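You operate a simulated robot arm through the tools that you are given. There is no shell and no other tool. Be economical: measure what you need, move in short steps, check, and stop when the job is done.

Carry out the task below with a simulated two-armed robot. There is one attempt and no reset: what you move stays moved.

TASK
Grind the oats in the hand mill to flour and store it in the plain jar.
Fine: hold the mill while you wind, till nearly all is flour; close the jar and stand the mill on the side table. Set down upright: hand mill.

It is judged by the outcome, as a careful person would: the job done as asked, and still so three seconds after it is handed in. It fails if anything else is knocked over, pushed out of place, dropped, spilled or broken.

THE ROBOT
Two 7-joint arms with two-finger parallel grippers on one trunk, on a base that drives. Base frame: it is fixed to the floor where the robot stands at the start and does not move with it; the origin is under the middle of the robot, x ahead of it, y to its left, z up; the surface under the hand at the start is at about z = 0.9. Readings come in m, rad, newtons and seconds.
The left shoulder is at the start at [0.07, 0.163, 1.295], the right one opposite. With the tool pointing down near the work surface each hand reaches from about 0.38 to 0.88 m from the robot's upright axis, wherever it stands, measured 20 degrees to its own side. Places, roughly: coffee mill [0.7, 0.9, 1.2]; jar lid (8x8x5 cm) [0.6, 0.1, 1.1]; plain jar (8x8x13 cm) [0.6, 0.1, 1.1]; side table [0.6, -0.5, 0.9]; wide end of the ledge [0.6, 0.2, 1]. Payload 3.43 kg a hand.
The TCP of each hand is the grasp point between the finger pads, 0.034 m short of the fingertips. In the tool frame z runs along the fingers and y along their closing line. Largest opening 0.128 m; finger width 0.024, thickness 0.012; the body of the gripper, 0.048 by 0.13 m, starts 0.096 m behind the TCP.
Orientation is told as [roll, pitch, yaw] about the base's x, y, z axes, in that order, counted from this pose: with the fingers straight down and closing along the base's y, the tool's x points along the base's -x, its y along +y and its z along -z.

THE INTERFACE
- The arms move only by the tool move_arm. It takes "left_rows", "right_rows" or both (then of equal length, played together; a hand with none holds still); each is a list of rows, each a list of 7 numbers: the shift along the tool's x, y, z in m, then the turn, a rotation vector about the tool's x, y, z in rad, then the gripper command, from -1 (shut) to 1 (fully open), values between in proportion. In form: [[tx, ty, tz, ax, ay, az, grip], ...]. A call has 1 to 20 rows; each row shifts and turns the commanded pose from where the row before left it, along the tool's axes as they then stand. A row lasts 0.2 s, in which the tool goes at most 0.05 m and 0.15 rad; a call with a longer step from one row to the next is refused whole, and so is a gripper value outside its range. Where a pose cannot be reached the arm comes as near as it can. A force on the tool above 70 N (or 10 N above the force at the start of the call, whichever is more), or a blocked arm, ends the call early, and 0.2 s more pass. Each finger travels about 0.153 m/s and halts on what it meets, pressing with about 37 N; the grip force reading is that of the motor and also rises with nothing between the fingers. The clock runs only during rows and for 0.2 s after the last one: add rows that do not move to give the fingers time. It gives the time, the measured TCP pose, the force on the tool (base axes), the opening and the grip force at its end, in the units of the frame above (readings bear some noise), with the torque about the TCP (base axes, N m) and any sound that the robot's microphone picked up, and new pictures: "pictures" is both (left out), scene, wrist or none (wrist: the cameras of the hands that moved).
- Cameras (640 x 400 px; columns grow to the right, rows downward): "scene" is now at [0.1398, -0.0307, 1.5295]; the picture's right is [-0.30, -0.95, 0.00], its down [-0.53, 0.17, -0.83] and it looks along [0.79, -0.25, -0.56] (base axes); focal length 214 px, centre (320, 200). "left" rides on the left gripper at [0.076, 0.011, -0.16] in its tool frame; the picture's right is [-0.15, 0.99, 0.00], its down [-0.88, -0.13, -0.46] and it looks along [-0.45, -0.07, 0.89] (tool axes); focal length 234 px, centre (320, 200). "right" rides on the right gripper at [0.076, -0.011, -0.16] in its tool frame; the picture's right is [0.15, 0.99, 0.00], its down [-0.88, 0.13, -0.46] and it looks along [-0.45, 0.07, 0.89] (tool axes); focal length 234 px, centre (320, 200). There is no depth. A picture from a camera that has moved, and an enlarged one, comes with that camera's place and axes in the base frame and with its lens. The place of the scene camera against the robot may be out by one fixed shift of up to 0.012 m in any direction.
- move_column(by): slides the trunk up (or, below 0, down) by that many m; the arms and the scene camera ride with it, the base frame stays. It gives what a move gives, with no picture.
- roll_base(legs): drives the robot by 1 to 6 legs, each [ahead, left, turn to the left] in m, m and rad, along the robot's own axes; the way and the turn of a leg run together, so that a leg with both is an arc; at most 1.5 m and 3.142 rad a leg. The arms and the cameras ride along, it lands a little off, and it stops where it bumps. It gives what a move gives, and a new picture of the scene camera.
- aim_head(pan, tilt): turns the head with the scene camera to pan (to the left, within 1.501 rad either way) and tilt (down, from -0.506 to 1.204), counted from straight ahead of the robot. It gives what a move gives, and a new picture of the scene camera.
- close_up(camera, box): a new picture of the part [left, top, right, bottom] of that camera's present view, enlarged. No time passes.
- close_job(): hands the job in; it is judged then, once.

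Work in short steps. Places have to be worked out from the pictures, the camera data and where the tool is seen: move nearer, look again, correct. Check each grasp and each placing, and mend what went wrong. You have 120 turns and 260 pictures in all, those below and enlarged ones among them. Open the grippers and draw the arms clear of the work before you hand the job in, unless the task says otherwise; then end with one line.

The tools are called by a JSON object that holds its "op" and its "data". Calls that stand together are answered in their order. move_arm: Moves the arms, as the interface text tells. Its arguments: {"type":"object","properties":{"left_rows":{"type":"array","items":{"type":"array","items":{"type":"number"}}},"right_rows":{"type":"array","items":{"type":"array","items":{"type":"number"}}},"pictures":{"type":"string","enum":["both","scene","wrist","none"]}},"required":[]} The other tools are called the same way: move_column (by) slides the trunk up or down; roll_base (legs) drives the base; aim_head (pan, tilt) turns the head that bears the scene camera; close_up (camera, box) takes an enlarged picture of a part of a camera's view; close_job () hands the job in.

At the start:

```text
t: 0.0
left_position: [0.5497, 0.0738, 1.4571]
left_orientation: [0.001, 0.0, 0.003]
left_wrist_force: [-0.2, 0.1, 0.1]
left_moment: [0.01, -0.02, 0.0]
left_width: 0.1279
left_finger_force: 0.1
right_position: [0.3862, -0.3506, 1.4247]
right_orientation: [-0.001, 0.0, 0.0]
right_wrist_force: [0.2, -0.1, -0.2]
right_moment: [-0.03, 0.0, 0.03]
right_width: 0.1279
right_finger_force: 0.0
trunk travel left (down, up): [-0.775, 0.165]
robot x, y, heading: [0.0031, -0.0022, -0.001]
head pan, tilt: [-0.307, 0.588]
```

scene: 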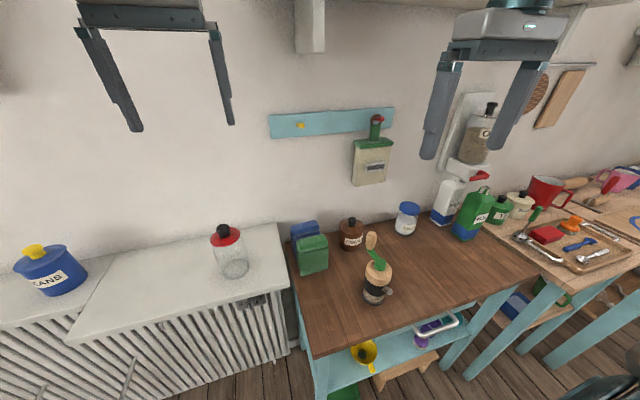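
right: 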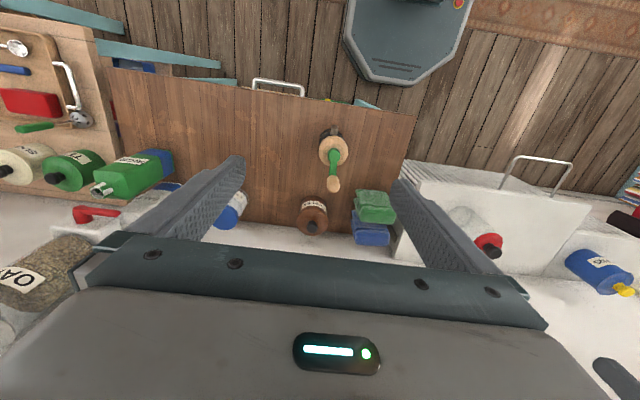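
left: 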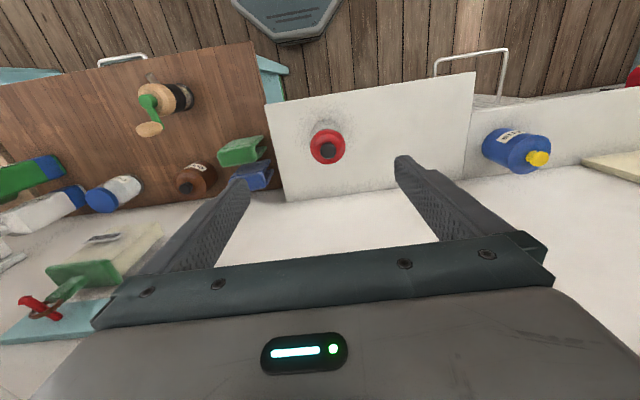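

I'll look closer at the mill-like things and the jar first.

{"op": "close_up", "data": {"camera": "scene", "box": [280, 210, 440, 310]}}

{"op": "close_up", "data": {"camera": "scene", "box": [180, 200, 300, 300]}}

{"op": "aim_head", "data": {"pan": 0.6, "tilt": 0.5}}

```text
4.00 times, centred on (360, 260) of scene
camera zoom: at [0.1398, -0.0307, 1.5295], right [-0.3, -0.95, 0.0], down [-0.53, 0.17, -0.83], along [0.79, -0.25, -0.56], focal length 858 px, centre (160, -40)
```

zoom: 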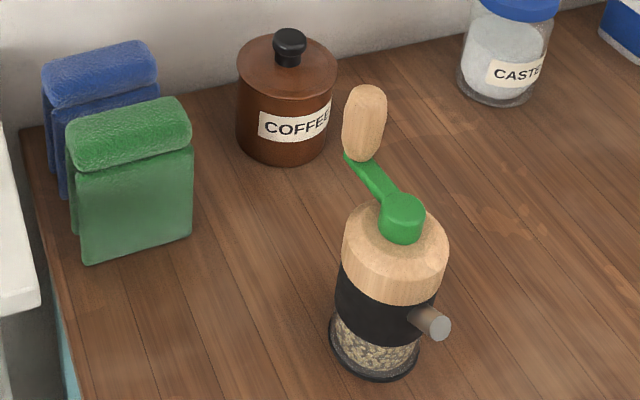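

```text
4.00 times, centred on (240, 250) of scene
camera zoom: at [0.1398, -0.0307, 1.5295], right [-0.3, -0.95, 0.0], down [-0.53, 0.17, -0.83], along [0.79, -0.25, -0.56], focal length 858 px, centre (640, 0)
```

zoom: 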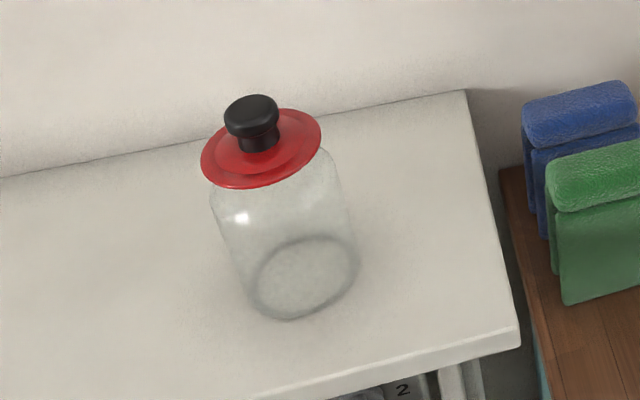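

```text
t: 1.2
left_position: [0.5512, 0.0731, 1.4599]
left_orientation: [0.001, 0.0, 0.001]
left_wrist_force: [-0.5, 0.1, -0.8]
left_moment: [0.0, -0.01, 0.0]
left_width: 0.128
left_finger_force: 0.1
right_position: [0.3855, -0.3501, 1.4242]
right_orientation: [0.001, 0.0, 0.0]
right_wrist_force: [0.4, 0.1, 0.0]
right_moment: [-0.01, 0.02, 0.0]
right_width: 0.1284
right_finger_force: 0.1
trunk travel left (down, up): [-0.775, 0.165]
robot x, y, heading: [-0.004, -0.0004, -0.001]
head pan, tilt: [0.6, 0.499]
camera scene: at [0.1303, 0.0475, 1.5375], right [0.56, -0.83, 0.0], down [-0.4, -0.27, -0.88], along [0.72, 0.5, -0.48], focal length 214 px, centre (320, 200)
```

scene: 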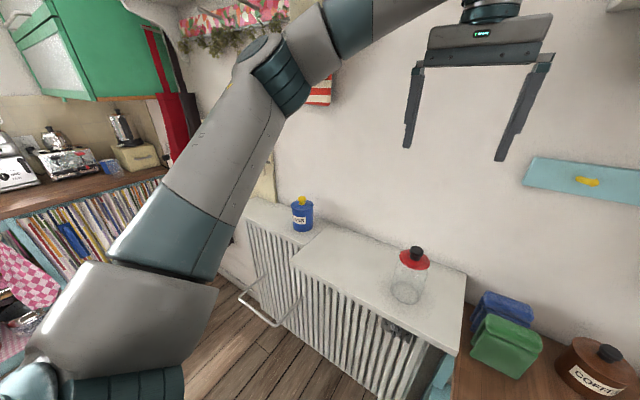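

The hand mill (oats in its glass base) stands around (0.45, -0.30) on the dark table. I'll look at it with the right wrist camera and view the scene again, with the wall item too.

{"op": "close_up", "data": {"camera": "right", "box": [280, 110, 400, 200]}}

{"op": "aim_head", "data": {"pan": -0.5, "tilt": 0.9}}

{"op": "close_up", "data": {"camera": "left", "box": [0, 200, 200, 340]}}

```text
4.44 times, centred on (340, 155) of right
camera zoom: at [0.3091, -0.3622, 1.5835], right [-0.15, 0.99, 0.0], down [0.88, 0.13, 0.46], along [0.45, 0.07, -0.89], focal length 1041 px, centre (231, 400)
```

zoom: 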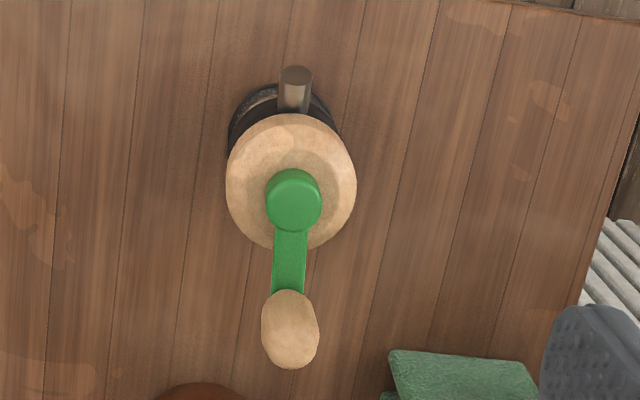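

```text
t: 2.5
left_position: [0.5513, 0.0746, 1.4593]
left_orientation: [0.0, 0.002, 0.001]
left_wrist_force: [0.5, 0.0, -0.5]
left_moment: [-0.02, 0.01, -0.03]
left_width: 0.1281
left_finger_force: 0.0
right_position: [0.3857, -0.3505, 1.4253]
right_orientation: [-0.001, 0.002, 0.001]
right_wrist_force: [0.3, 0.0, 0.6]
right_moment: [-0.02, 0.03, -0.01]
right_width: 0.1283
right_finger_force: 0.1
trunk travel left (down, up): [-0.775, 0.165]
robot x, y, heading: [-0.0019, 0.0029, 0.002]
head pan, tilt: [-0.499, 0.901]
camera scene: at [0.1215, -0.0399, 1.5037], right [-0.48, -0.88, 0.0], down [-0.69, 0.37, -0.62], along [0.55, -0.3, -0.78], focal length 214 px, centre (320, 200)
```

scene: 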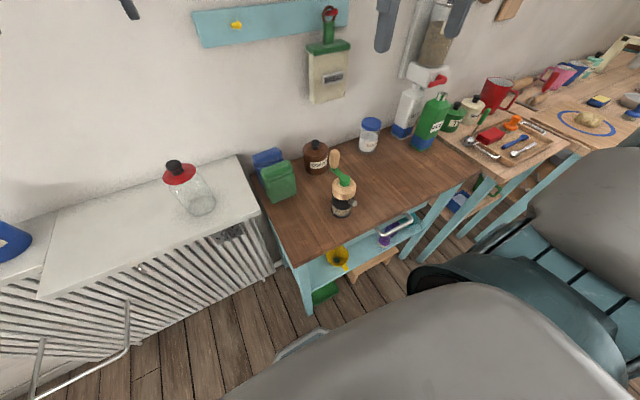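

```text
2.86 times, centred on (100, 270) of left
camera zoom: at [0.4741, 0.0863, 1.6183], right [0.15, 0.99, 0.0], down [0.88, -0.13, 0.46], along [0.45, -0.07, -0.89], focal length 669 px, centre (949, 0)
```

zoom: 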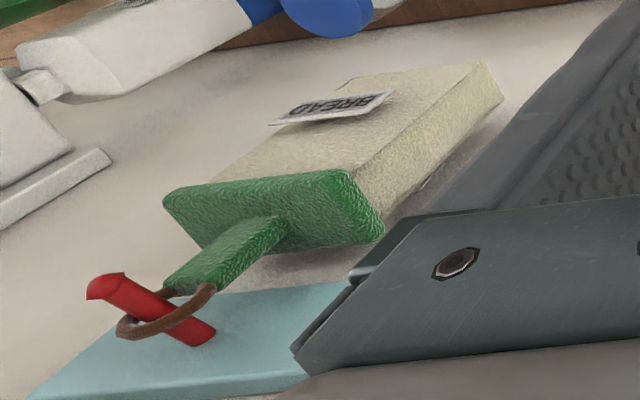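

{"op": "close_up", "data": {"camera": "scene", "box": [310, 140, 390, 225]}}

{"op": "roll_base", "data": {"legs": [[-0.12, 0, 0], [0, -0.3, 0]]}}

```text
4.71 times, centred on (350, 182) of scene
camera zoom: at [0.1215, -0.0399, 1.5037], right [-0.48, -0.88, 0.0], down [-0.69, 0.37, -0.62], along [0.55, -0.3, -0.78], focal length 1009 px, centre (179, 282)
```

zoom: 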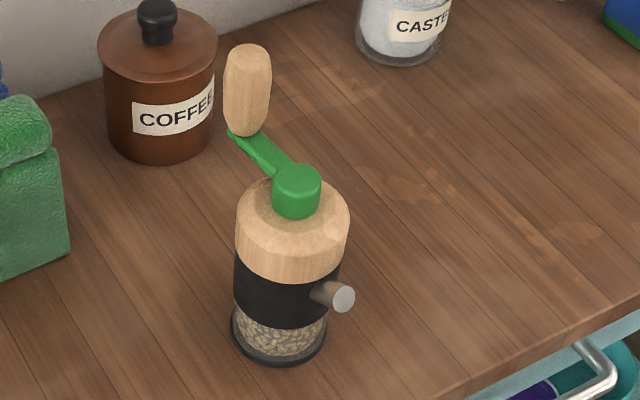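

```text
t: 5.4
left_position: [0.4279, -0.2198, 1.4578]
left_orientation: [-0.002, 0.002, 0.005]
left_wrist_force: [0.0, 0.5, 0.0]
left_moment: [-0.05, 0.01, 0.02]
left_width: 0.128
left_finger_force: 0.0
right_position: [0.2641, -0.6443, 1.4249]
right_orientation: [-0.002, 0.0, 0.003]
right_wrist_force: [-0.6, -0.1, 0.3]
right_moment: [-0.04, 0.02, -0.01]
right_width: 0.1278
right_finger_force: 0.1
trunk travel left (down, up): [-0.775, 0.165]
robot x, y, heading: [-0.1169, -0.3021, 0.004]
head pan, tilt: [-0.499, 0.901]
camera scene: at [-0.0019, -0.3353, 1.5037], right [-0.48, -0.88, 0.0], down [-0.69, 0.37, -0.62], along [0.55, -0.3, -0.78], focal length 214 px, centre (320, 200)
```

scene: 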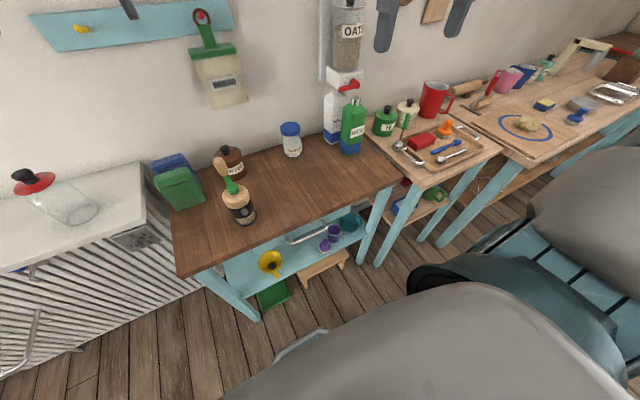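

The mill is at about (0.45, -0.31), stub facing the robot. I'll bring the left hand to the mill's left with its fingers pointing right (−y), to look and later hold the mill.

{"op": "move_arm", "data": {"left_rows": [[0, 0.045, 0, 0, 0, 0, 1], [0, 0.045, 0, 0, 0, 0, 1], [0, 0.045, 0, 0, 0, 0, 1], [0, 0.045, 0, 0, 0, 0, 1], [0, 0, 0, 0, 0, -0.15, 1], [0, 0, 0, 0, 0, -0.15, 1], [0, 0, 0, 0, 0, -0.15, 1], [0, 0, 0, 0, 0, -0.15, 1], [0, 0, 0, 0, 0, -0.15, 1], [0, 0, 0, 0, 0, -0.15, 1], [0, 0, 0, 0, 0, -0.15, 1], [0, 0, 0, 0, 0, -0.15, 1], [0, 0, 0, 0, 0, -0.15, 1], [0, 0, 0, 0, 0, -0.15, 1], [0, 0, 0, 0, 0, -0.0708, 1]], "pictures": "none"}}

{"op": "move_arm", "data": {"left_rows": [[0, 0, 0.04, 0, 0.15, 0, 1], [0, 0, 0.03, 0, 0.15, 0, 1], [0, 0, 0.02, 0, 0.15, 0, 1], [0, 0, 0, 0, 0.15, 0, 1], [0, 0, 0, 0, 0.15, 0, 1], [0, 0, 0, 0, 0.15, 0, 1], [0, 0, 0, 0, 0.15, 0, 1], [0, 0, 0, 0, 0.15, 0, 1], [0, 0, 0, 0, 0.15, 0, 1], [0, 0, 0, 0, 0.15, 0, 1], [0, 0, 0, 0, 0.0708, 0, 1]]}}

{"op": "aim_head", "data": {"pan": 0.0, "tilt": 0.8}}

```text
t: 8.6
left_position: [0.4256, -0.0432, 1.4578]
left_orientation: [-0.001, 0.001, 1.578]
left_wrist_force: [0.4, 0.0, -0.1]
left_moment: [-0.01, -0.01, 0.01]
left_width: 0.1282
left_finger_force: 0.0
right_position: [0.2635, -0.6483, 1.4247]
right_orientation: [-0.001, 0.0, 0.003]
right_wrist_force: [-0.5, -0.6, -0.4]
right_moment: [-0.05, 0.01, 0.0]
right_width: 0.1282
right_finger_force: 0.0
trunk travel left (down, up): [-0.775, 0.165]
robot x, y, heading: [-0.127, -0.2974, 0.006]
head pan, tilt: [-0.499, 0.901]
```

```text
t: 11.0
left_position: [0.4273, -0.0532, 1.3709]
left_orientation: [2.965, 1.567, -1.742]
left_wrist_force: [-0.2, 1.1, -0.2]
left_moment: [0.0, -0.03, 0.01]
left_width: 0.128
left_finger_force: 0.0
right_position: [0.2645, -0.6469, 1.4245]
right_orientation: [0.0, -0.001, 0.004]
right_wrist_force: [0.5, 0.6, 0.4]
right_moment: [-0.01, -0.03, 0.0]
right_width: 0.1279
right_finger_force: 0.1
trunk travel left (down, up): [-0.775, 0.165]
robot x, y, heading: [-0.1243, -0.2993, 0.005]
head pan, tilt: [-0.499, 0.901]
camera scene: at [-0.0018, -0.3373, 1.5037], right [-0.48, -0.88, 0.0], down [-0.69, 0.37, -0.62], along [0.55, -0.3, -0.78], focal length 214 px, centre (320, 200)
camera left: at [0.4139, 0.1082, 1.4452], right [-0.99, 0.0, -0.15], down [0.13, 0.45, -0.88], along [0.07, -0.89, -0.45], focal length 234 px, centre (320, 200)
```

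scene: 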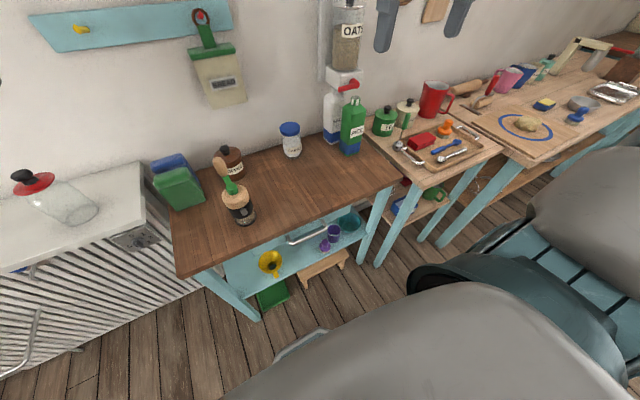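
left: 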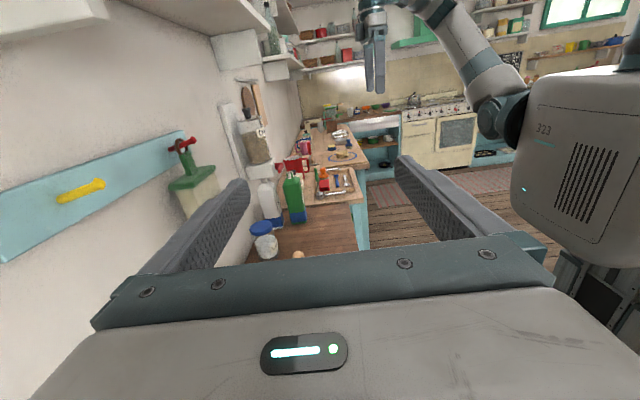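

```text
t: 12.0
left_position: [0.4259, -0.0529, 1.3706]
left_orientation: [-0.479, 1.571, 1.096]
left_wrist_force: [0.0, -0.1, -0.2]
left_moment: [0.02, 0.0, 0.01]
left_width: 0.128
left_finger_force: 0.0
right_position: [0.2627, -0.6462, 1.4251]
right_orientation: [0.001, 0.001, 0.004]
right_wrist_force: [0.6, -0.1, -0.2]
right_moment: [0.02, -0.02, -0.01]
right_width: 0.1279
right_finger_force: 0.0
trunk travel left (down, up): [-0.775, 0.165]
robot x, y, heading: [-0.1232, -0.2984, 0.005]
head pan, tilt: [0.0, 0.799]
camera scene: at [0.0123, -0.3013, 1.5115], right [0.0, -1.0, 0.0], down [-0.72, 0.0, -0.7], along [0.7, 0.0, -0.72], focal length 214 px, centre (320, 200)
```

scene: 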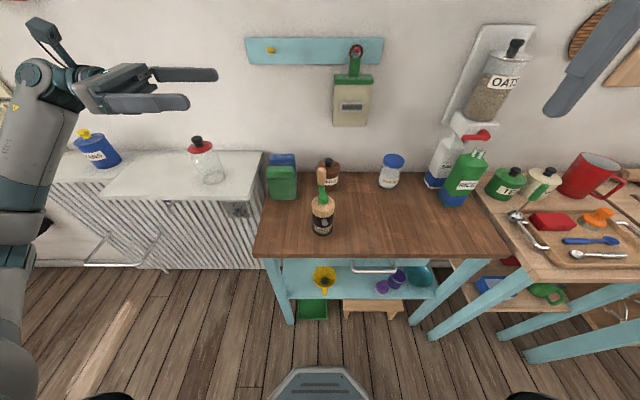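

{"op": "close_up", "data": {"camera": "scene", "box": [280, 155, 380, 245]}}

{"op": "close_up", "data": {"camera": "scene", "box": [160, 125, 280, 225]}}

```text
4.44 times, centred on (330, 200) of scene
camera zoom: at [0.0123, -0.3013, 1.5115], right [0.0, -1.0, 0.0], down [-0.72, 0.0, -0.7], along [0.7, 0.0, -0.72], focal length 953 px, centre (276, 200)
```

zoom: 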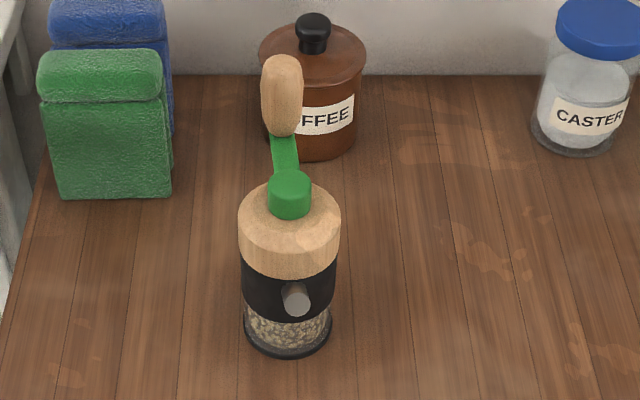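

```text
4.00 times, centred on (220, 175) of scene
camera zoom: at [0.0123, -0.3013, 1.5115], right [0.0, -1.0, 0.0], down [-0.72, 0.0, -0.7], along [0.7, 0.0, -0.72], focal length 858 px, centre (720, 300)
```

zoom: 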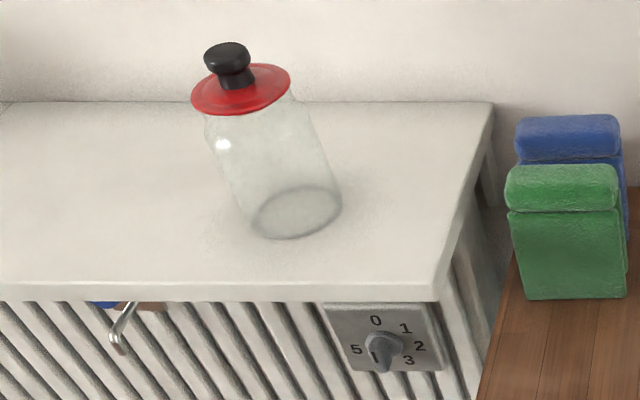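

Table top is about z 0.915; mill axis near (0.45, −0.308), glass base up to ~0.975, stub ~1.0. I'll yaw the left hand 30° inward and come down to a pre-grasp point to the left of the mill.

{"op": "move_arm", "data": {"left_rows": [[0, 0, 0, 0.15, 0, 0, 1], [0, 0, 0, 0.15, 0, 0, 1], [0, 0, 0, 0.15, 0, 0, 1], [0, 0, 0, 0.0736, 0, 0, 1], [-0.04, 0.0133, 0.0141, 0, 0, 0, 1], [-0.04, 0.0133, 0.0141, 0, 0, 0, 1], [-0.04, 0.0133, 0.0141, 0, 0, 0, 1], [-0.04, 0.0133, 0.0141, 0, 0, 0, 1], [-0.04, 0.0133, 0.0141, 0, 0, 0, 1], [-0.04, 0.0133, 0.0141, 0, 0, 0, 1], [-0.04, 0.0133, 0.0141, 0, 0, 0, 1], [-0.04, 0.0133, 0.0141, 0, 0, 0, 1], [0, 0, 0, 0, 0, 0, 1]]}}

```text
t: 14.8
left_position: [0.3925, -0.2014, 1.0505]
left_orientation: [-2.613, 1.57, -0.513]
left_wrist_force: [-0.7, -0.9, 0.0]
left_moment: [0.02, -0.03, -0.01]
left_width: 0.1282
left_finger_force: 0.1
right_position: [0.2633, -0.6468, 1.4248]
right_orientation: [0.001, 0.0, 0.003]
right_wrist_force: [-0.4, -0.8, 0.2]
right_moment: [-0.01, 0.04, 0.02]
right_width: 0.1279
right_finger_force: 0.0
trunk travel left (down, up): [-0.775, 0.165]
robot x, y, heading: [-0.1226, -0.2967, 0.004]
head pan, tilt: [0.0, 0.799]
camera scene: at [0.0122, -0.301, 1.5116], right [0.0, -1.0, 0.0], down [-0.72, 0.0, -0.7], along [0.7, 0.0, -0.72], focal length 214 px, centre (320, 200)
camera left: at [0.3017, -0.0693, 1.1255], right [-0.85, -0.5, -0.15], down [-0.12, 0.46, -0.88], along [0.51, -0.74, -0.45], focal length 234 px, centre (320, 200)
```

scene: 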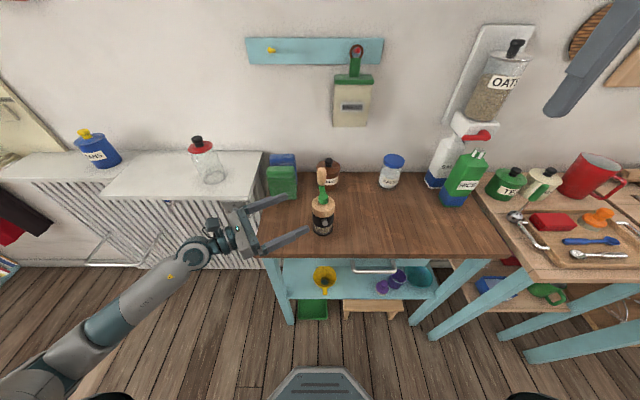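
left: 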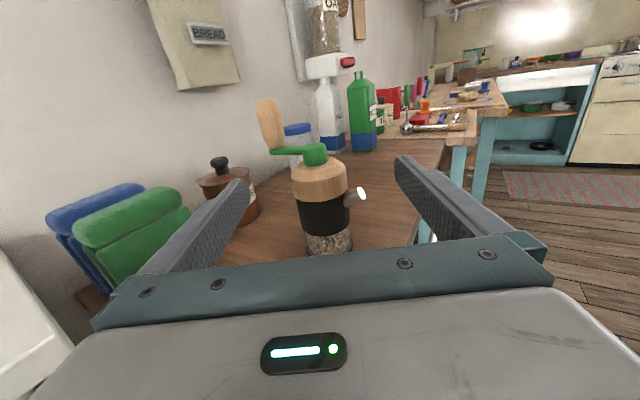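

Left wrist view gives mill axis ≈ (0.460, −0.306), table ≈ 0.905, hub top ≈ 1.047. I'll tilt the fingers 20° down and go to the pre-grasp position for the lower body.

{"op": "move_arm", "data": {"left_rows": [[0, 0, 0, 0, -0.15, 0, 1], [0, 0, 0, 0, -0.15, 0, 1], [0, 0, 0, 0, -0.05, 0, 1], [-0.03, -0.003, 0.027, 0, 0, 0, 1], [-0.0295, -0.003, 0.027, 0, 0, 0, 1], [0, 0, 0, 0, 0, 0, 1]]}}

{"op": "close_up", "data": {"camera": "scene", "box": [240, 155, 360, 255]}}

```text
t: 16.2
left_position: [0.4099, -0.2275, 0.9737]
left_orientation: [-0.001, 1.222, 2.097]
left_wrist_force: [-0.2, -0.4, 1.2]
left_moment: [0.04, 0.01, 0.02]
left_width: 0.128
left_finger_force: 0.0
right_position: [0.2634, -0.6468, 1.426]
right_orientation: [0.0, 0.001, 0.005]
right_wrist_force: [-0.1, 0.8, 0.7]
right_moment: [-0.01, -0.01, 0.01]
right_width: 0.1279
right_finger_force: 0.0
trunk travel left (down, up): [-0.775, 0.165]
robot x, y, heading: [-0.1223, -0.2944, 0.004]
head pan, tilt: [0.0, 0.799]
camera scene: at [0.0119, -0.3008, 1.5116], right [0.0, -1.0, 0.0], down [-0.72, 0.0, -0.7], along [0.7, 0.0, -0.72], focal length 214 px, centre (320, 200)
camera left: at [0.3385, -0.1246, 1.0996], right [-0.88, -0.45, -0.14], down [-0.25, 0.7, -0.67], along [0.4, -0.56, -0.73], focal length 234 px, centre (320, 200)
```

scene: 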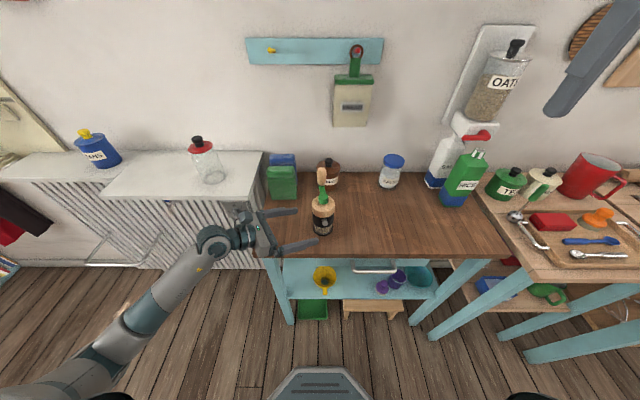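
left: 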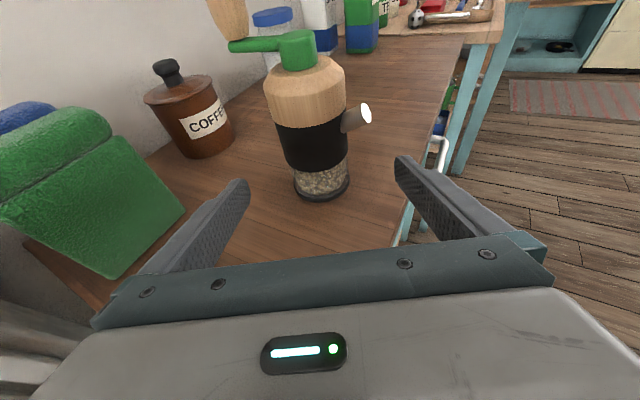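

```text
4.00 times, centred on (300, 205) of scene
camera zoom: at [0.0119, -0.3008, 1.5116], right [0.0, -1.0, 0.0], down [-0.72, 0.0, -0.7], along [0.7, 0.0, -0.72], focal length 858 px, centre (400, 180)
```

zoom: 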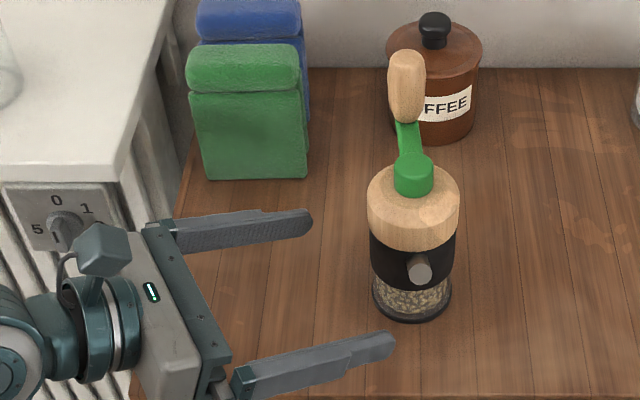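

Mill is well centred between the fingers. I advance 0.095 m along the fingers and close.

{"op": "move_arm", "data": {"left_rows": [[0, 0, 0.03, 0, 0, 0, 1], [0, 0, 0.03, 0, 0, 0, 1], [0, 0, 0.025, 0, 0, 0, 1], [0, 0, 0.008, 0, 0, 0, 1], [0, 0, 0, 0, 0, 0, 1]]}}

{"op": "close_up", "data": {"camera": "scene", "box": [260, 155, 380, 255]}}

```text
t: 17.4
left_position: [0.4545, -0.3031, 0.9446]
left_orientation: [-0.002, 1.222, 2.098]
left_wrist_force: [-0.1, -0.3, 0.5]
left_moment: [-0.02, 0.01, 0.0]
left_width: 0.1282
left_finger_force: 0.0
right_position: [0.262, -0.647, 1.4247]
right_orientation: [-0.001, 0.001, 0.004]
right_wrist_force: [0.3, -0.8, -0.7]
right_moment: [-0.02, 0.02, -0.02]
right_width: 0.1279
right_finger_force: 0.0
trunk travel left (down, up): [-0.775, 0.165]
robot x, y, heading: [-0.1271, -0.2985, 0.007]
head pan, tilt: [0.0, 0.799]
camera scene: at [0.012, -0.3011, 1.5116], right [0.0, -1.0, 0.0], down [-0.72, 0.0, -0.7], along [0.7, 0.0, -0.72], focal length 214 px, centre (320, 200)
camera left: at [0.382, -0.2004, 1.0695], right [-0.88, -0.45, -0.14], down [-0.25, 0.7, -0.67], along [0.4, -0.56, -0.73], focal length 234 px, centre (320, 200)
```

scene: 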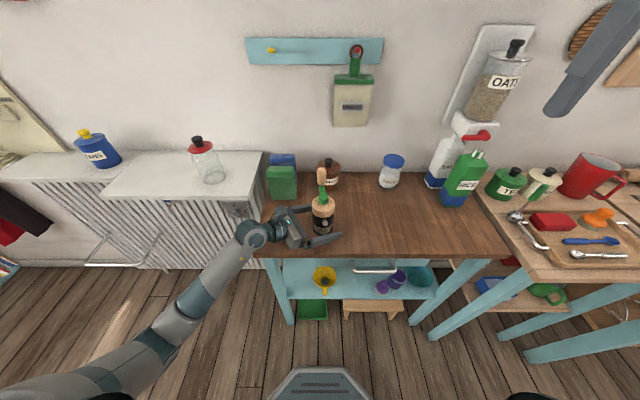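
left: 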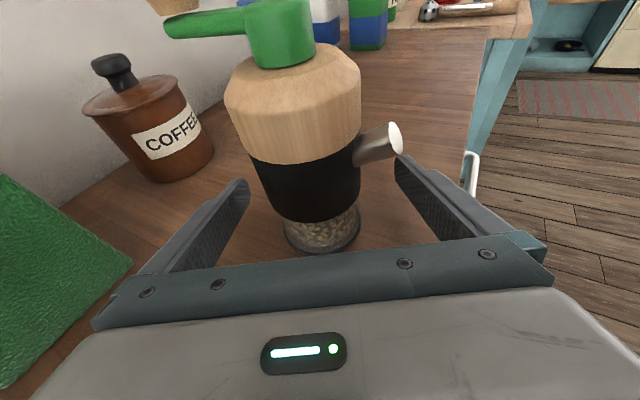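

```text
4.00 times, centred on (320, 205) of scene
camera zoom: at [0.012, -0.3011, 1.5116], right [0.0, -1.0, 0.0], down [-0.72, 0.0, -0.7], along [0.7, 0.0, -0.72], focal length 858 px, centre (320, 180)
```

zoom: 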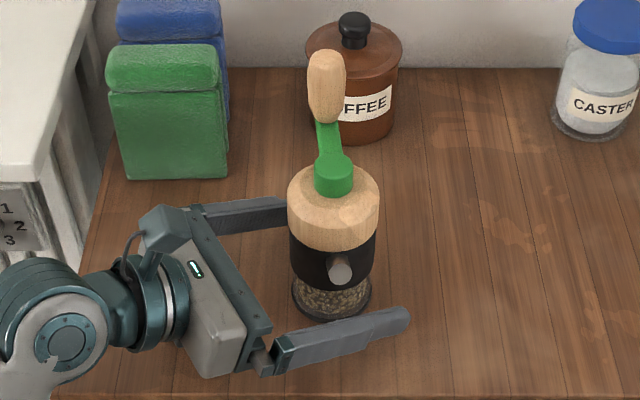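

Axis is at (0.456, −0.299), matching the TCP. Closing.

{"op": "move_arm", "data": {"left_rows": [[0, 0, 0, 0, 0, 0, 0.3], [0, 0, 0, 0, 0, 0, 0.1], [0, 0, 0, 0, 0, 0, -0.2], [0, 0, 0, 0, 0, 0, -1], [0, 0, 0, 0, 0, 0, -1], [0, 0, 0, 0, 0, 0, -1]], "pictures": "wrist"}}

{"op": "close_up", "data": {"camera": "scene", "box": [260, 155, 380, 255]}}

```text
t: 18.8
left_position: [0.456, -0.3022, 0.9439]
left_orientation: [-0.001, 1.223, 2.1]
left_wrist_force: [8.1, 4.7, 4.5]
left_moment: [0.04, -0.06, 0.0]
left_width: 0.0687
left_finger_force: 36.9
right_position: [0.2642, -0.6469, 1.4252]
right_orientation: [0.0, -0.001, 0.003]
right_wrist_force: [-0.1, 0.7, -0.1]
right_moment: [0.0, -0.03, -0.02]
right_width: 0.1281
right_finger_force: 0.0
trunk travel left (down, up): [-0.775, 0.165]
robot x, y, heading: [-0.1214, -0.3021, 0.003]
head pan, tilt: [0.0, 0.799]
camera left: at [0.3829, -0.1996, 1.0696], right [-0.88, -0.46, -0.14], down [-0.25, 0.7, -0.67], along [0.4, -0.56, -0.73], focal length 234 px, centre (320, 200)
```

left: 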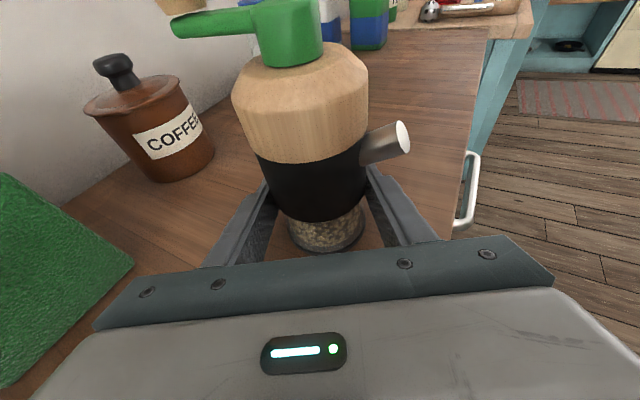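

```text
4.00 times, centred on (320, 205) of scene
camera zoom: at [0.0131, -0.3006, 1.5115], right [0.0, -1.0, 0.0], down [-0.72, 0.0, -0.7], along [0.7, 0.0, -0.72], focal length 858 px, centre (320, 180)
```

zoom: 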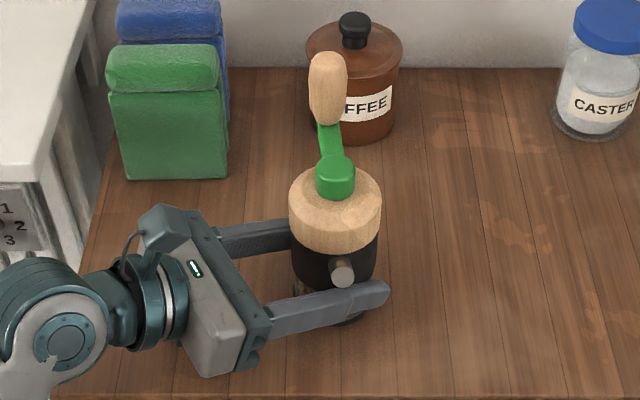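

Firm grip (0.069 m) on the mill's lower body. Now bring the right hand above the crank knob at about (0.512, −0.30).

{"op": "move_arm", "data": {"right_rows": [[-0.0225, 0.0315, 0.0155, 0, 0, 0, 0], [-0.0225, 0.0315, 0.0155, 0, 0, 0, 0], [-0.0225, 0.0315, 0.0155, 0, 0, 0, 0], [-0.0225, 0.0315, 0.0155, 0, 0, 0, 0], [-0.0225, 0.0315, 0.0155, 0, 0, 0, 0], [-0.0225, 0.0315, 0.0155, 0, 0, 0, 0], [-0.0225, 0.0315, 0.0155, 0, 0, 0, 0], [-0.0225, 0.0315, 0.0155, 0, 0, 0, 0], [-0.0225, 0.0315, 0.0155, 0, 0, 0, 0], [-0.0225, 0.0315, 0.0155, 0, 0, 0, 0], [-0.0225, 0.0315, 0.0155, 0, 0, 0, 0], [0, 0, 0, 0, 0, 0, 0]], "pictures": "both"}}

```text
t: 21.4
left_position: [0.4561, -0.303, 0.9444]
left_orientation: [-0.002, 1.223, 2.097]
left_wrist_force: [4.0, -0.5, 3.7]
left_moment: [-0.1, 0.09, 0.01]
left_width: 0.0685
left_finger_force: 36.9
right_position: [0.4145, -0.4433, 1.3176]
right_orientation: [0.002, 0.0, 0.002]
right_wrist_force: [0.2, -0.1, 0.5]
right_moment: [0.02, -0.01, -0.02]
right_width: 0.064
right_finger_force: 0.1
right hand out of reach, approached as far as the arm can: row 7, 8, 9, 10, 11
trunk travel left (down, up): [-0.775, 0.165]
robot x, y, heading: [-0.1258, -0.2955, -0.001]
head pan, tilt: [0.0, 0.799]
camera scene: at [0.0127, -0.3012, 1.5115], right [0.0, -1.0, 0.0], down [-0.72, 0.0, -0.7], along [0.7, 0.0, -0.72], focal length 214 px, centre (320, 200)
camera right: at [0.3371, -0.4563, 1.4762], right [-0.15, 0.99, 0.0], down [0.88, 0.13, 0.46], along [0.45, 0.07, -0.89], focal length 234 px, centre (320, 200)
```

scene: 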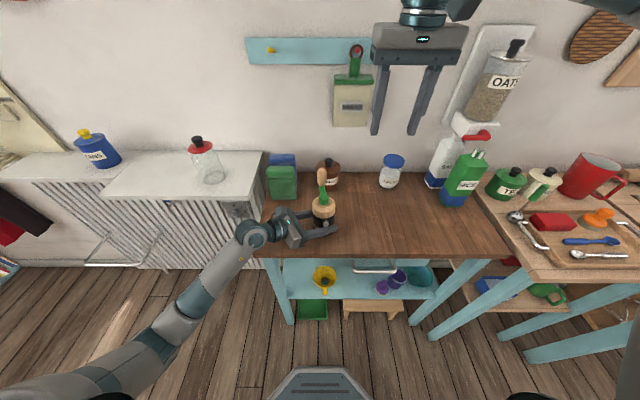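
right: 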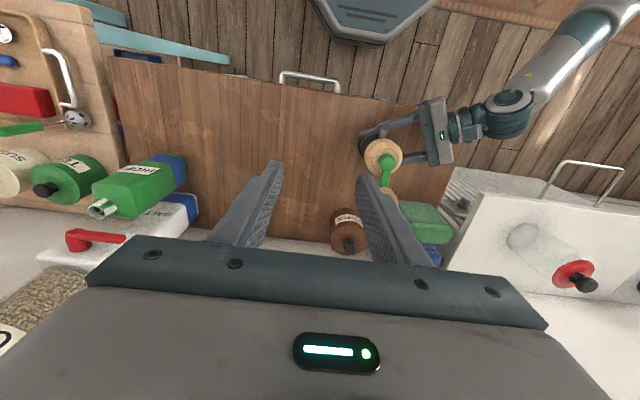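

Out of reach at this height; I'll go lower first, then over.

{"op": "move_arm", "data": {"right_rows": [[0, 0, 0.04, 0, 0, 0, 0], [0, 0, 0.04, 0, 0, 0, 0], [0, 0, 0.04, 0, 0, 0, 0], [0, 0, 0.03, 0, 0, 0, 0], [0, 0, 0, 0, 0, 0, 0]], "pictures": "wrist"}}

```text
t: 22.6
left_position: [0.4557, -0.3025, 0.9439]
left_orientation: [0.0, 1.222, 2.099]
left_wrist_force: [2.9, 2.1, 5.2]
left_moment: [-0.02, 0.04, -0.02]
left_width: 0.0686
left_finger_force: 37.4
right_position: [0.4147, -0.4442, 1.167]
right_orientation: [0.001, -0.001, 0.003]
right_wrist_force: [0.2, 1.1, 0.3]
right_moment: [0.03, 0.02, 0.0]
right_width: 0.0641
right_finger_force: 0.1
trunk travel left (down, up): [-0.775, 0.165]
robot x, y, heading: [-0.1225, -0.2983, 0.004]
head pan, tilt: [0.0, 0.799]
camera right: at [0.3376, -0.4557, 1.3262], right [-0.15, 0.99, 0.0], down [0.88, 0.13, 0.46], along [0.45, 0.07, -0.89], focal length 234 px, centre (320, 200)
```

right: 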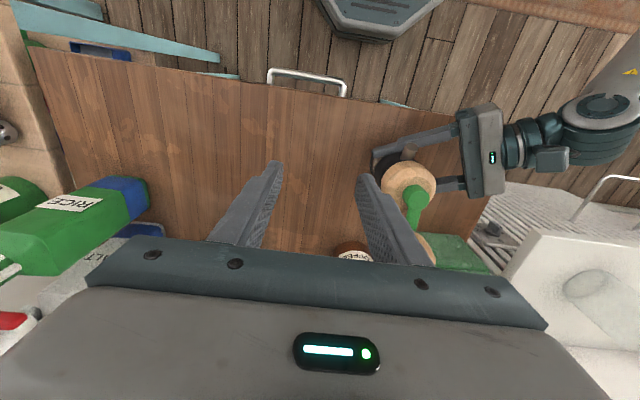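

{"op": "move_arm", "data": {"right_rows": [[-0.018, 0.0284, 0, 0, 0, 0, 0], [-0.018, 0.0284, 0, 0, 0, 0, 0], [-0.018, 0.0284, 0, 0, 0, 0, 0], [-0.018, 0.0284, 0, 0, 0, 0, 0], [-0.018, 0.0284, 0, 0, 0, 0, 0], [0, 0, 0, 0, 0, 0, 0]]}}

{"op": "close_up", "data": {"camera": "scene", "box": [260, 125, 400, 245]}}

```text
t: 24.0
left_position: [0.4543, -0.304, 0.9433]
left_orientation: [-0.002, 1.222, 2.099]
left_wrist_force: [-5.1, 2.2, 2.9]
left_moment: [-0.02, 0.01, -0.06]
left_width: 0.0686
left_finger_force: 37.3
right_position: [0.4334, -0.437, 1.1748]
right_orientation: [-0.001, -0.002, 0.005]
right_wrist_force: [0.0, 0.1, -0.2]
right_moment: [0.0, 0.0, -0.02]
right_width: 0.0641
right_finger_force: 0.0
right hand out of reach, approached as far as the arm can: row 1, 2, 3, 4, 5
trunk travel left (down, up): [-0.775, 0.165]
robot x, y, heading: [-0.1222, -0.2995, 0.005]
head pan, tilt: [0.0, 0.799]
camera scene: at [0.0113, -0.3008, 1.5116], right [0.0, -1.0, 0.0], down [-0.72, 0.0, -0.7], along [0.7, 0.0, -0.72], focal length 214 px, centre (320, 200)
camera right: at [0.3567, -0.4492, 1.3342], right [-0.15, 0.99, 0.0], down [0.88, 0.13, 0.46], along [0.45, 0.07, -0.89], focal length 234 px, centre (320, 200)
```

scene: 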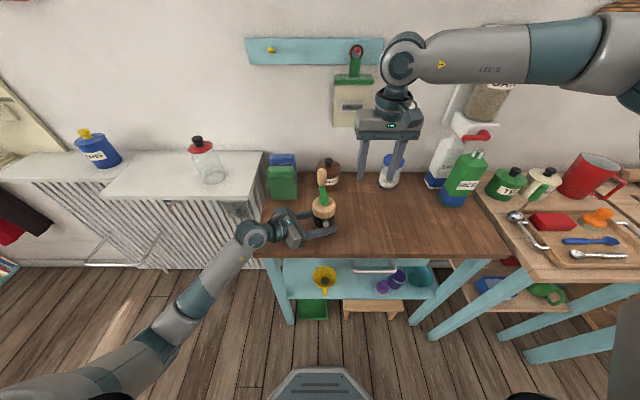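
right: 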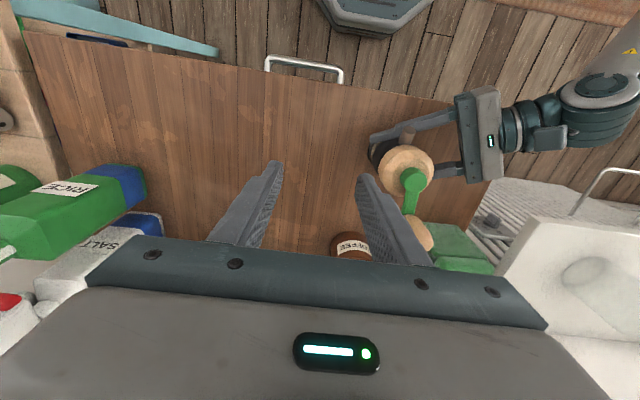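

```text
3.33 times, centred on (330, 185) of scene
camera zoom: at [0.0113, -0.3008, 1.5116], right [0.0, -1.0, 0.0], down [-0.72, 0.0, -0.7], along [0.7, 0.0, -0.72], focal length 715 px, centre (287, 250)
```

zoom: 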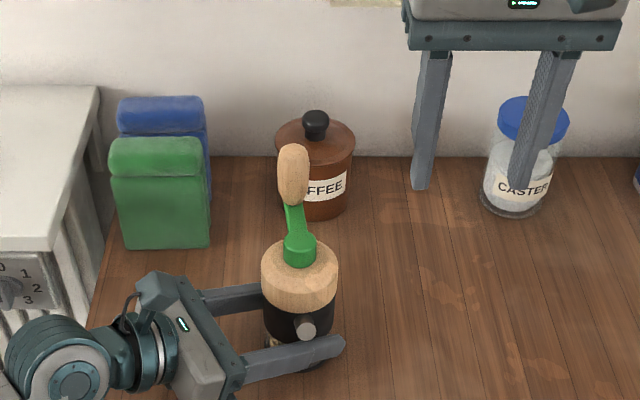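

The right arm can't reach over with fingers straight down in this configuration. I'll use the mirrored posture that works for the left: turn the hand so the fingers point forward‑left and slanted down.

{"op": "move_arm", "data": {"right_rows": [[0.028, -0.028, -0.025, 0, 0, 0, 0], [0.028, -0.028, -0.025, 0, 0, 0, 0], [0.028, -0.028, -0.025, 0, 0, 0, 0], [0, 0, 0, 0, 0, 0.15, 0], [0, 0, 0, 0, 0, 0.15, 0], [0, 0, 0, 0, 0, 0.15, 0], [0, 0, 0, 0, 0, 0.15, 0], [0, 0, 0, 0, 0, 0.15, 0], [0, 0, 0, 0, 0, 0.15, 0], [0, 0, 0, 0, 0, 0.15, 0], [0, 0, 0, 0, 0, 0.15, 0], [0, 0, 0, 0, 0, 0.15, 0], [0, 0, 0, 0, 0, 0.15, 0], [0, 0, 0, 0, 0, 0.15, 0], [0, 0, 0, 0, 0, 0.15, 0], [0, 0, 0, 0, 0, 0.15, 0], [0, 0, 0, 0, 0, 0.144, 0]], "pictures": "none"}}

{"op": "move_arm", "data": {"right_rows": [[0, 0, 0, 0, 0.15, 0, 0], [0, 0, 0, 0, 0.15, 0, 0], [0, 0, 0, 0, 0.15, 0, 0], [0, 0, 0, 0, 0.15, 0, 0], [0, 0, 0, 0, 0.15, 0, 0], [0, 0, 0, 0, 0.0354, 0, 0], [0, 0, 0, 0, 0, 0, 0]]}}

```text
t: 27.6
left_position: [0.4555, -0.3035, 0.9427]
left_orientation: [0.0, 1.223, 2.097]
left_wrist_force: [-4.3, -1.8, 0.1]
left_moment: [-0.17, 0.24, -0.14]
left_width: 0.0682
left_finger_force: 37.0
right_position: [0.3506, -0.5225, 1.2496]
right_orientation: [0.0, 0.001, -2.092]
right_wrist_force: [-0.4, 0.2, -0.2]
right_moment: [0.05, -0.04, 0.0]
right_width: 0.0641
right_finger_force: 0.1
trunk travel left (down, up): [-0.775, 0.165]
robot x, y, heading: [-0.123, -0.299, 0.006]
head pan, tilt: [0.0, 0.799]
```

```text
t: 29.2
left_position: [0.4544, -0.3031, 0.9436]
left_orientation: [-0.001, 1.223, 2.097]
left_wrist_force: [1.1, 2.3, 0.4]
left_moment: [-0.07, -0.02, 0.02]
left_width: 0.0688
left_finger_force: 36.9
right_position: [0.3505, -0.522, 1.2499]
right_orientation: [-0.001, 0.785, -2.087]
right_wrist_force: [0.4, 0.2, 0.6]
right_moment: [0.02, 0.02, 0.0]
right_width: 0.0638
right_finger_force: 0.1
trunk travel left (down, up): [-0.775, 0.165]
robot x, y, heading: [-0.1256, -0.2976, -0.001]
head pan, tilt: [0.0, 0.799]
camera scene: at [0.0124, -0.3008, 1.5115], right [0.0, -1.0, 0.0], down [-0.72, 0.0, -0.7], along [0.7, 0.0, -0.72], focal length 214 px, centre (320, 200)
camera right: at [0.3097, -0.569, 1.416], right [0.91, -0.4, 0.1], down [-0.36, -0.89, -0.3], along [0.21, 0.24, -0.95], focal length 234 px, centre (320, 200)
```

scene: 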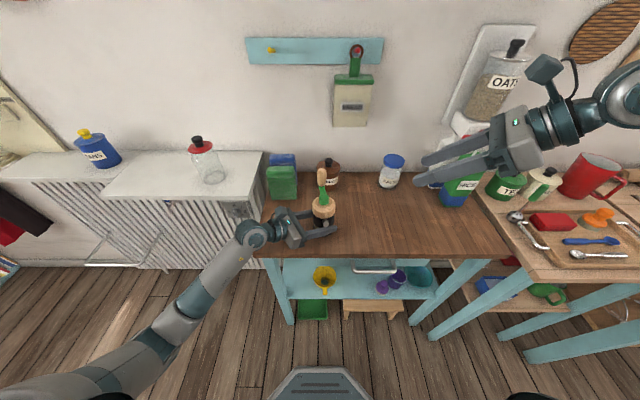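
right: 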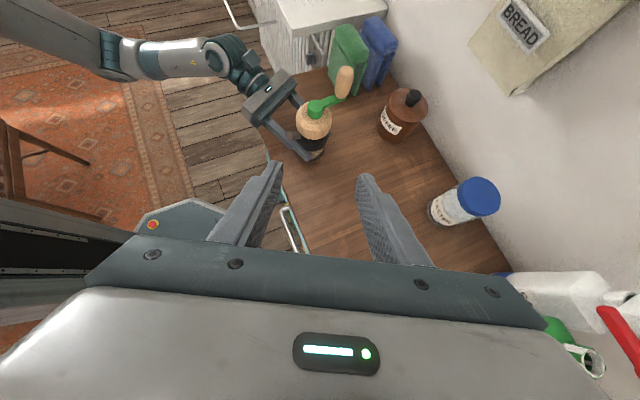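

Knob centre is at about (0.51, −0.302, 1.09). Approach to 0.1 m short of it along the fingers.

{"op": "move_arm", "data": {"right_rows": [[0.0157, 0.0057, 0.0408, 0, 0, 0, 0], [0.0157, 0.0057, 0.0408, 0, 0, 0, 0], [0.0157, 0.0057, 0.0408, 0, 0, 0, 0], [0.0157, 0.0057, 0.0408, 0, 0, 0, 0], [0.0157, 0.0057, 0.0408, 0, 0, 0, 0], [0, 0, 0, 0, 0, 0, 0]]}}

{"op": "close_up", "data": {"camera": "scene", "box": [260, 125, 400, 245]}}

```text
t: 30.6
left_position: [0.4558, -0.3028, 0.9448]
left_orientation: [-0.003, 1.222, 2.097]
left_wrist_force: [1.8, 2.3, 0.5]
left_moment: [-0.05, 0.06, 0.11]
left_width: 0.0689
left_finger_force: 37.6
right_position: [0.4732, -0.3611, 1.1595]
right_orientation: [0.001, 0.786, -2.088]
right_wrist_force: [1.0, 0.4, 0.4]
right_moment: [0.05, -0.01, -0.01]
right_width: 0.0642
right_finger_force: 0.1
trunk travel left (down, up): [-0.775, 0.165]
robot x, y, heading: [-0.1216, -0.2981, 0.009]
head pan, tilt: [0.0, 0.799]
camera scene: at [0.0123, -0.3014, 1.5115], right [0.0, -1.0, 0.0], down [-0.72, 0.0, -0.7], along [0.7, 0.0, -0.72], focal length 214 px, centre (320, 200)
camera right: at [0.4335, -0.4081, 1.3246], right [0.91, -0.4, 0.1], down [-0.36, -0.89, -0.3], along [0.21, 0.24, -0.95], focal length 234 px, centre (320, 200)
```

scene: 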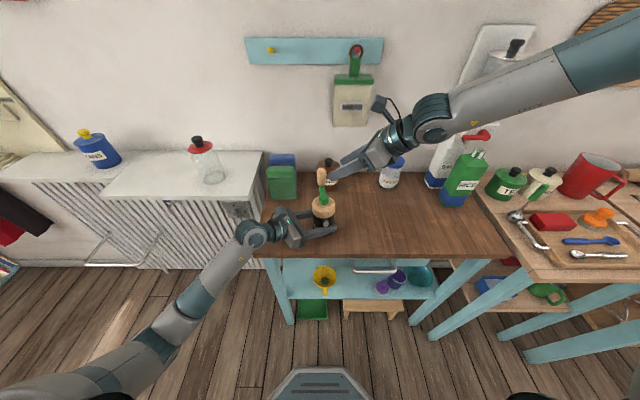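
right: 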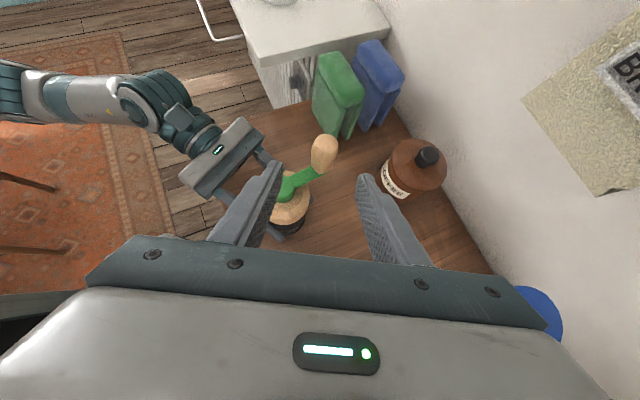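

```text
3.33 times, centred on (330, 185) of scene
camera zoom: at [0.0123, -0.3014, 1.5115], right [0.0, -1.0, 0.0], down [-0.72, 0.0, -0.7], along [0.7, 0.0, -0.72], focal length 715 px, centre (287, 250)
```

zoom: 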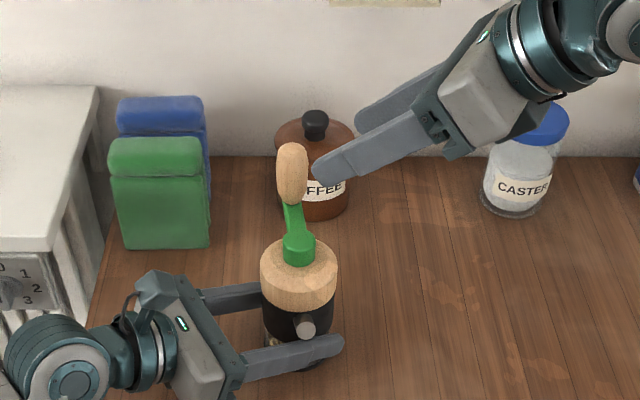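

Aligned. Advance 0.095 and close on the knob.

{"op": "move_arm", "data": {"right_rows": [[0, 0.001, 0.03, 0, 0, 0, 0], [0, 0.001, 0.03, 0, 0, 0, 0], [0, 0.001, 0.025, 0, 0, 0, 0], [0, 0, 0.01, 0, 0, 0, 0], [0, 0, 0, 0, 0, 0, 0], [0, 0, 0, 0, 0, 0, -0.3], [0, 0, 0, 0, 0, 0, -0.5], [0, 0, 0, 0, 0, 0, -0.8], [0, 0, 0, 0, 0, 0, -0.8]]}}

{"op": "close_up", "data": {"camera": "scene", "box": [260, 125, 400, 245]}}

```text
t: 32.6
left_position: [0.4549, -0.3036, 0.9448]
left_orientation: [0.001, 1.221, 2.1]
left_wrist_force: [3.1, 3.7, 1.0]
left_moment: [-0.21, 0.38, -0.04]
left_width: 0.0684
left_finger_force: 36.7
right_position: [0.4983, -0.3255, 1.1077]
right_orientation: [0.0, 0.786, -2.09]
right_wrist_force: [-5.3, 0.5, 1.1]
right_moment: [0.21, 0.36, 0.11]
right_width: 0.0254
right_finger_force: 37.5
right hand out of reach, approached as far as the arm can: row 3, 4
trunk travel left (down, up): [-0.775, 0.165]
robot x, y, heading: [-0.1246, -0.2981, 0.003]
head pan, tilt: [0.0, 0.799]
camera scene: at [0.012, -0.3007, 1.5116], right [0.0, -1.0, 0.0], down [-0.72, 0.0, -0.7], along [0.7, 0.0, -0.72], focal length 214 px, centre (320, 200)
camera right: at [0.4584, -0.3726, 1.2731], right [0.91, -0.4, 0.1], down [-0.36, -0.89, -0.3], along [0.21, 0.24, -0.95], focal length 234 px, centre (320, 200)
```

scene: 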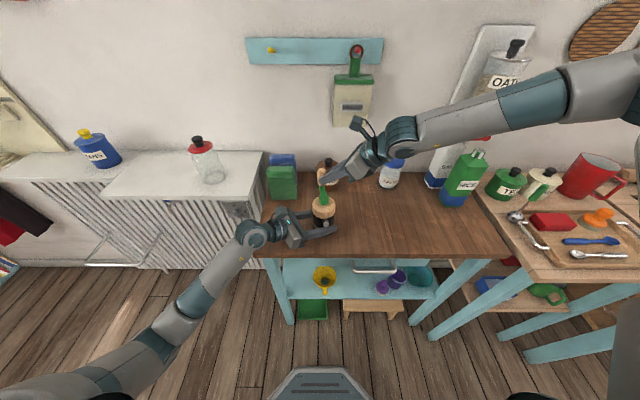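
right: 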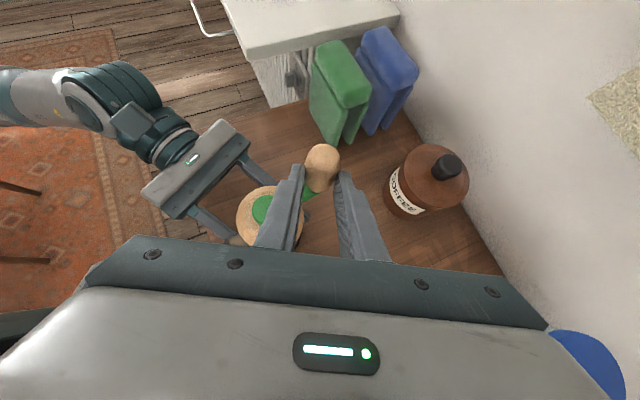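

```text
3.33 times, centred on (330, 185) of scene
camera zoom: at [0.012, -0.3007, 1.5116], right [0.0, -1.0, 0.0], down [-0.72, 0.0, -0.7], along [0.7, 0.0, -0.72], focal length 715 px, centre (287, 250)
```

zoom: 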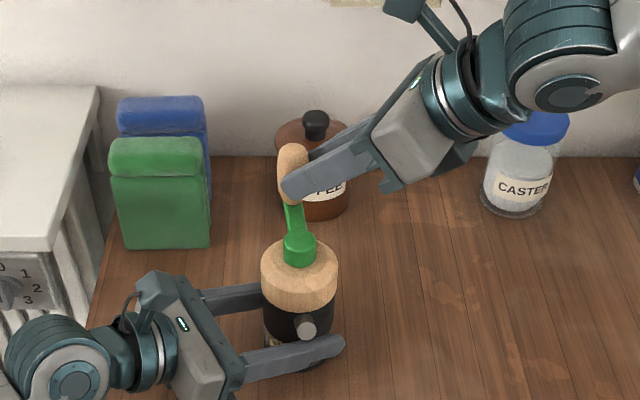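

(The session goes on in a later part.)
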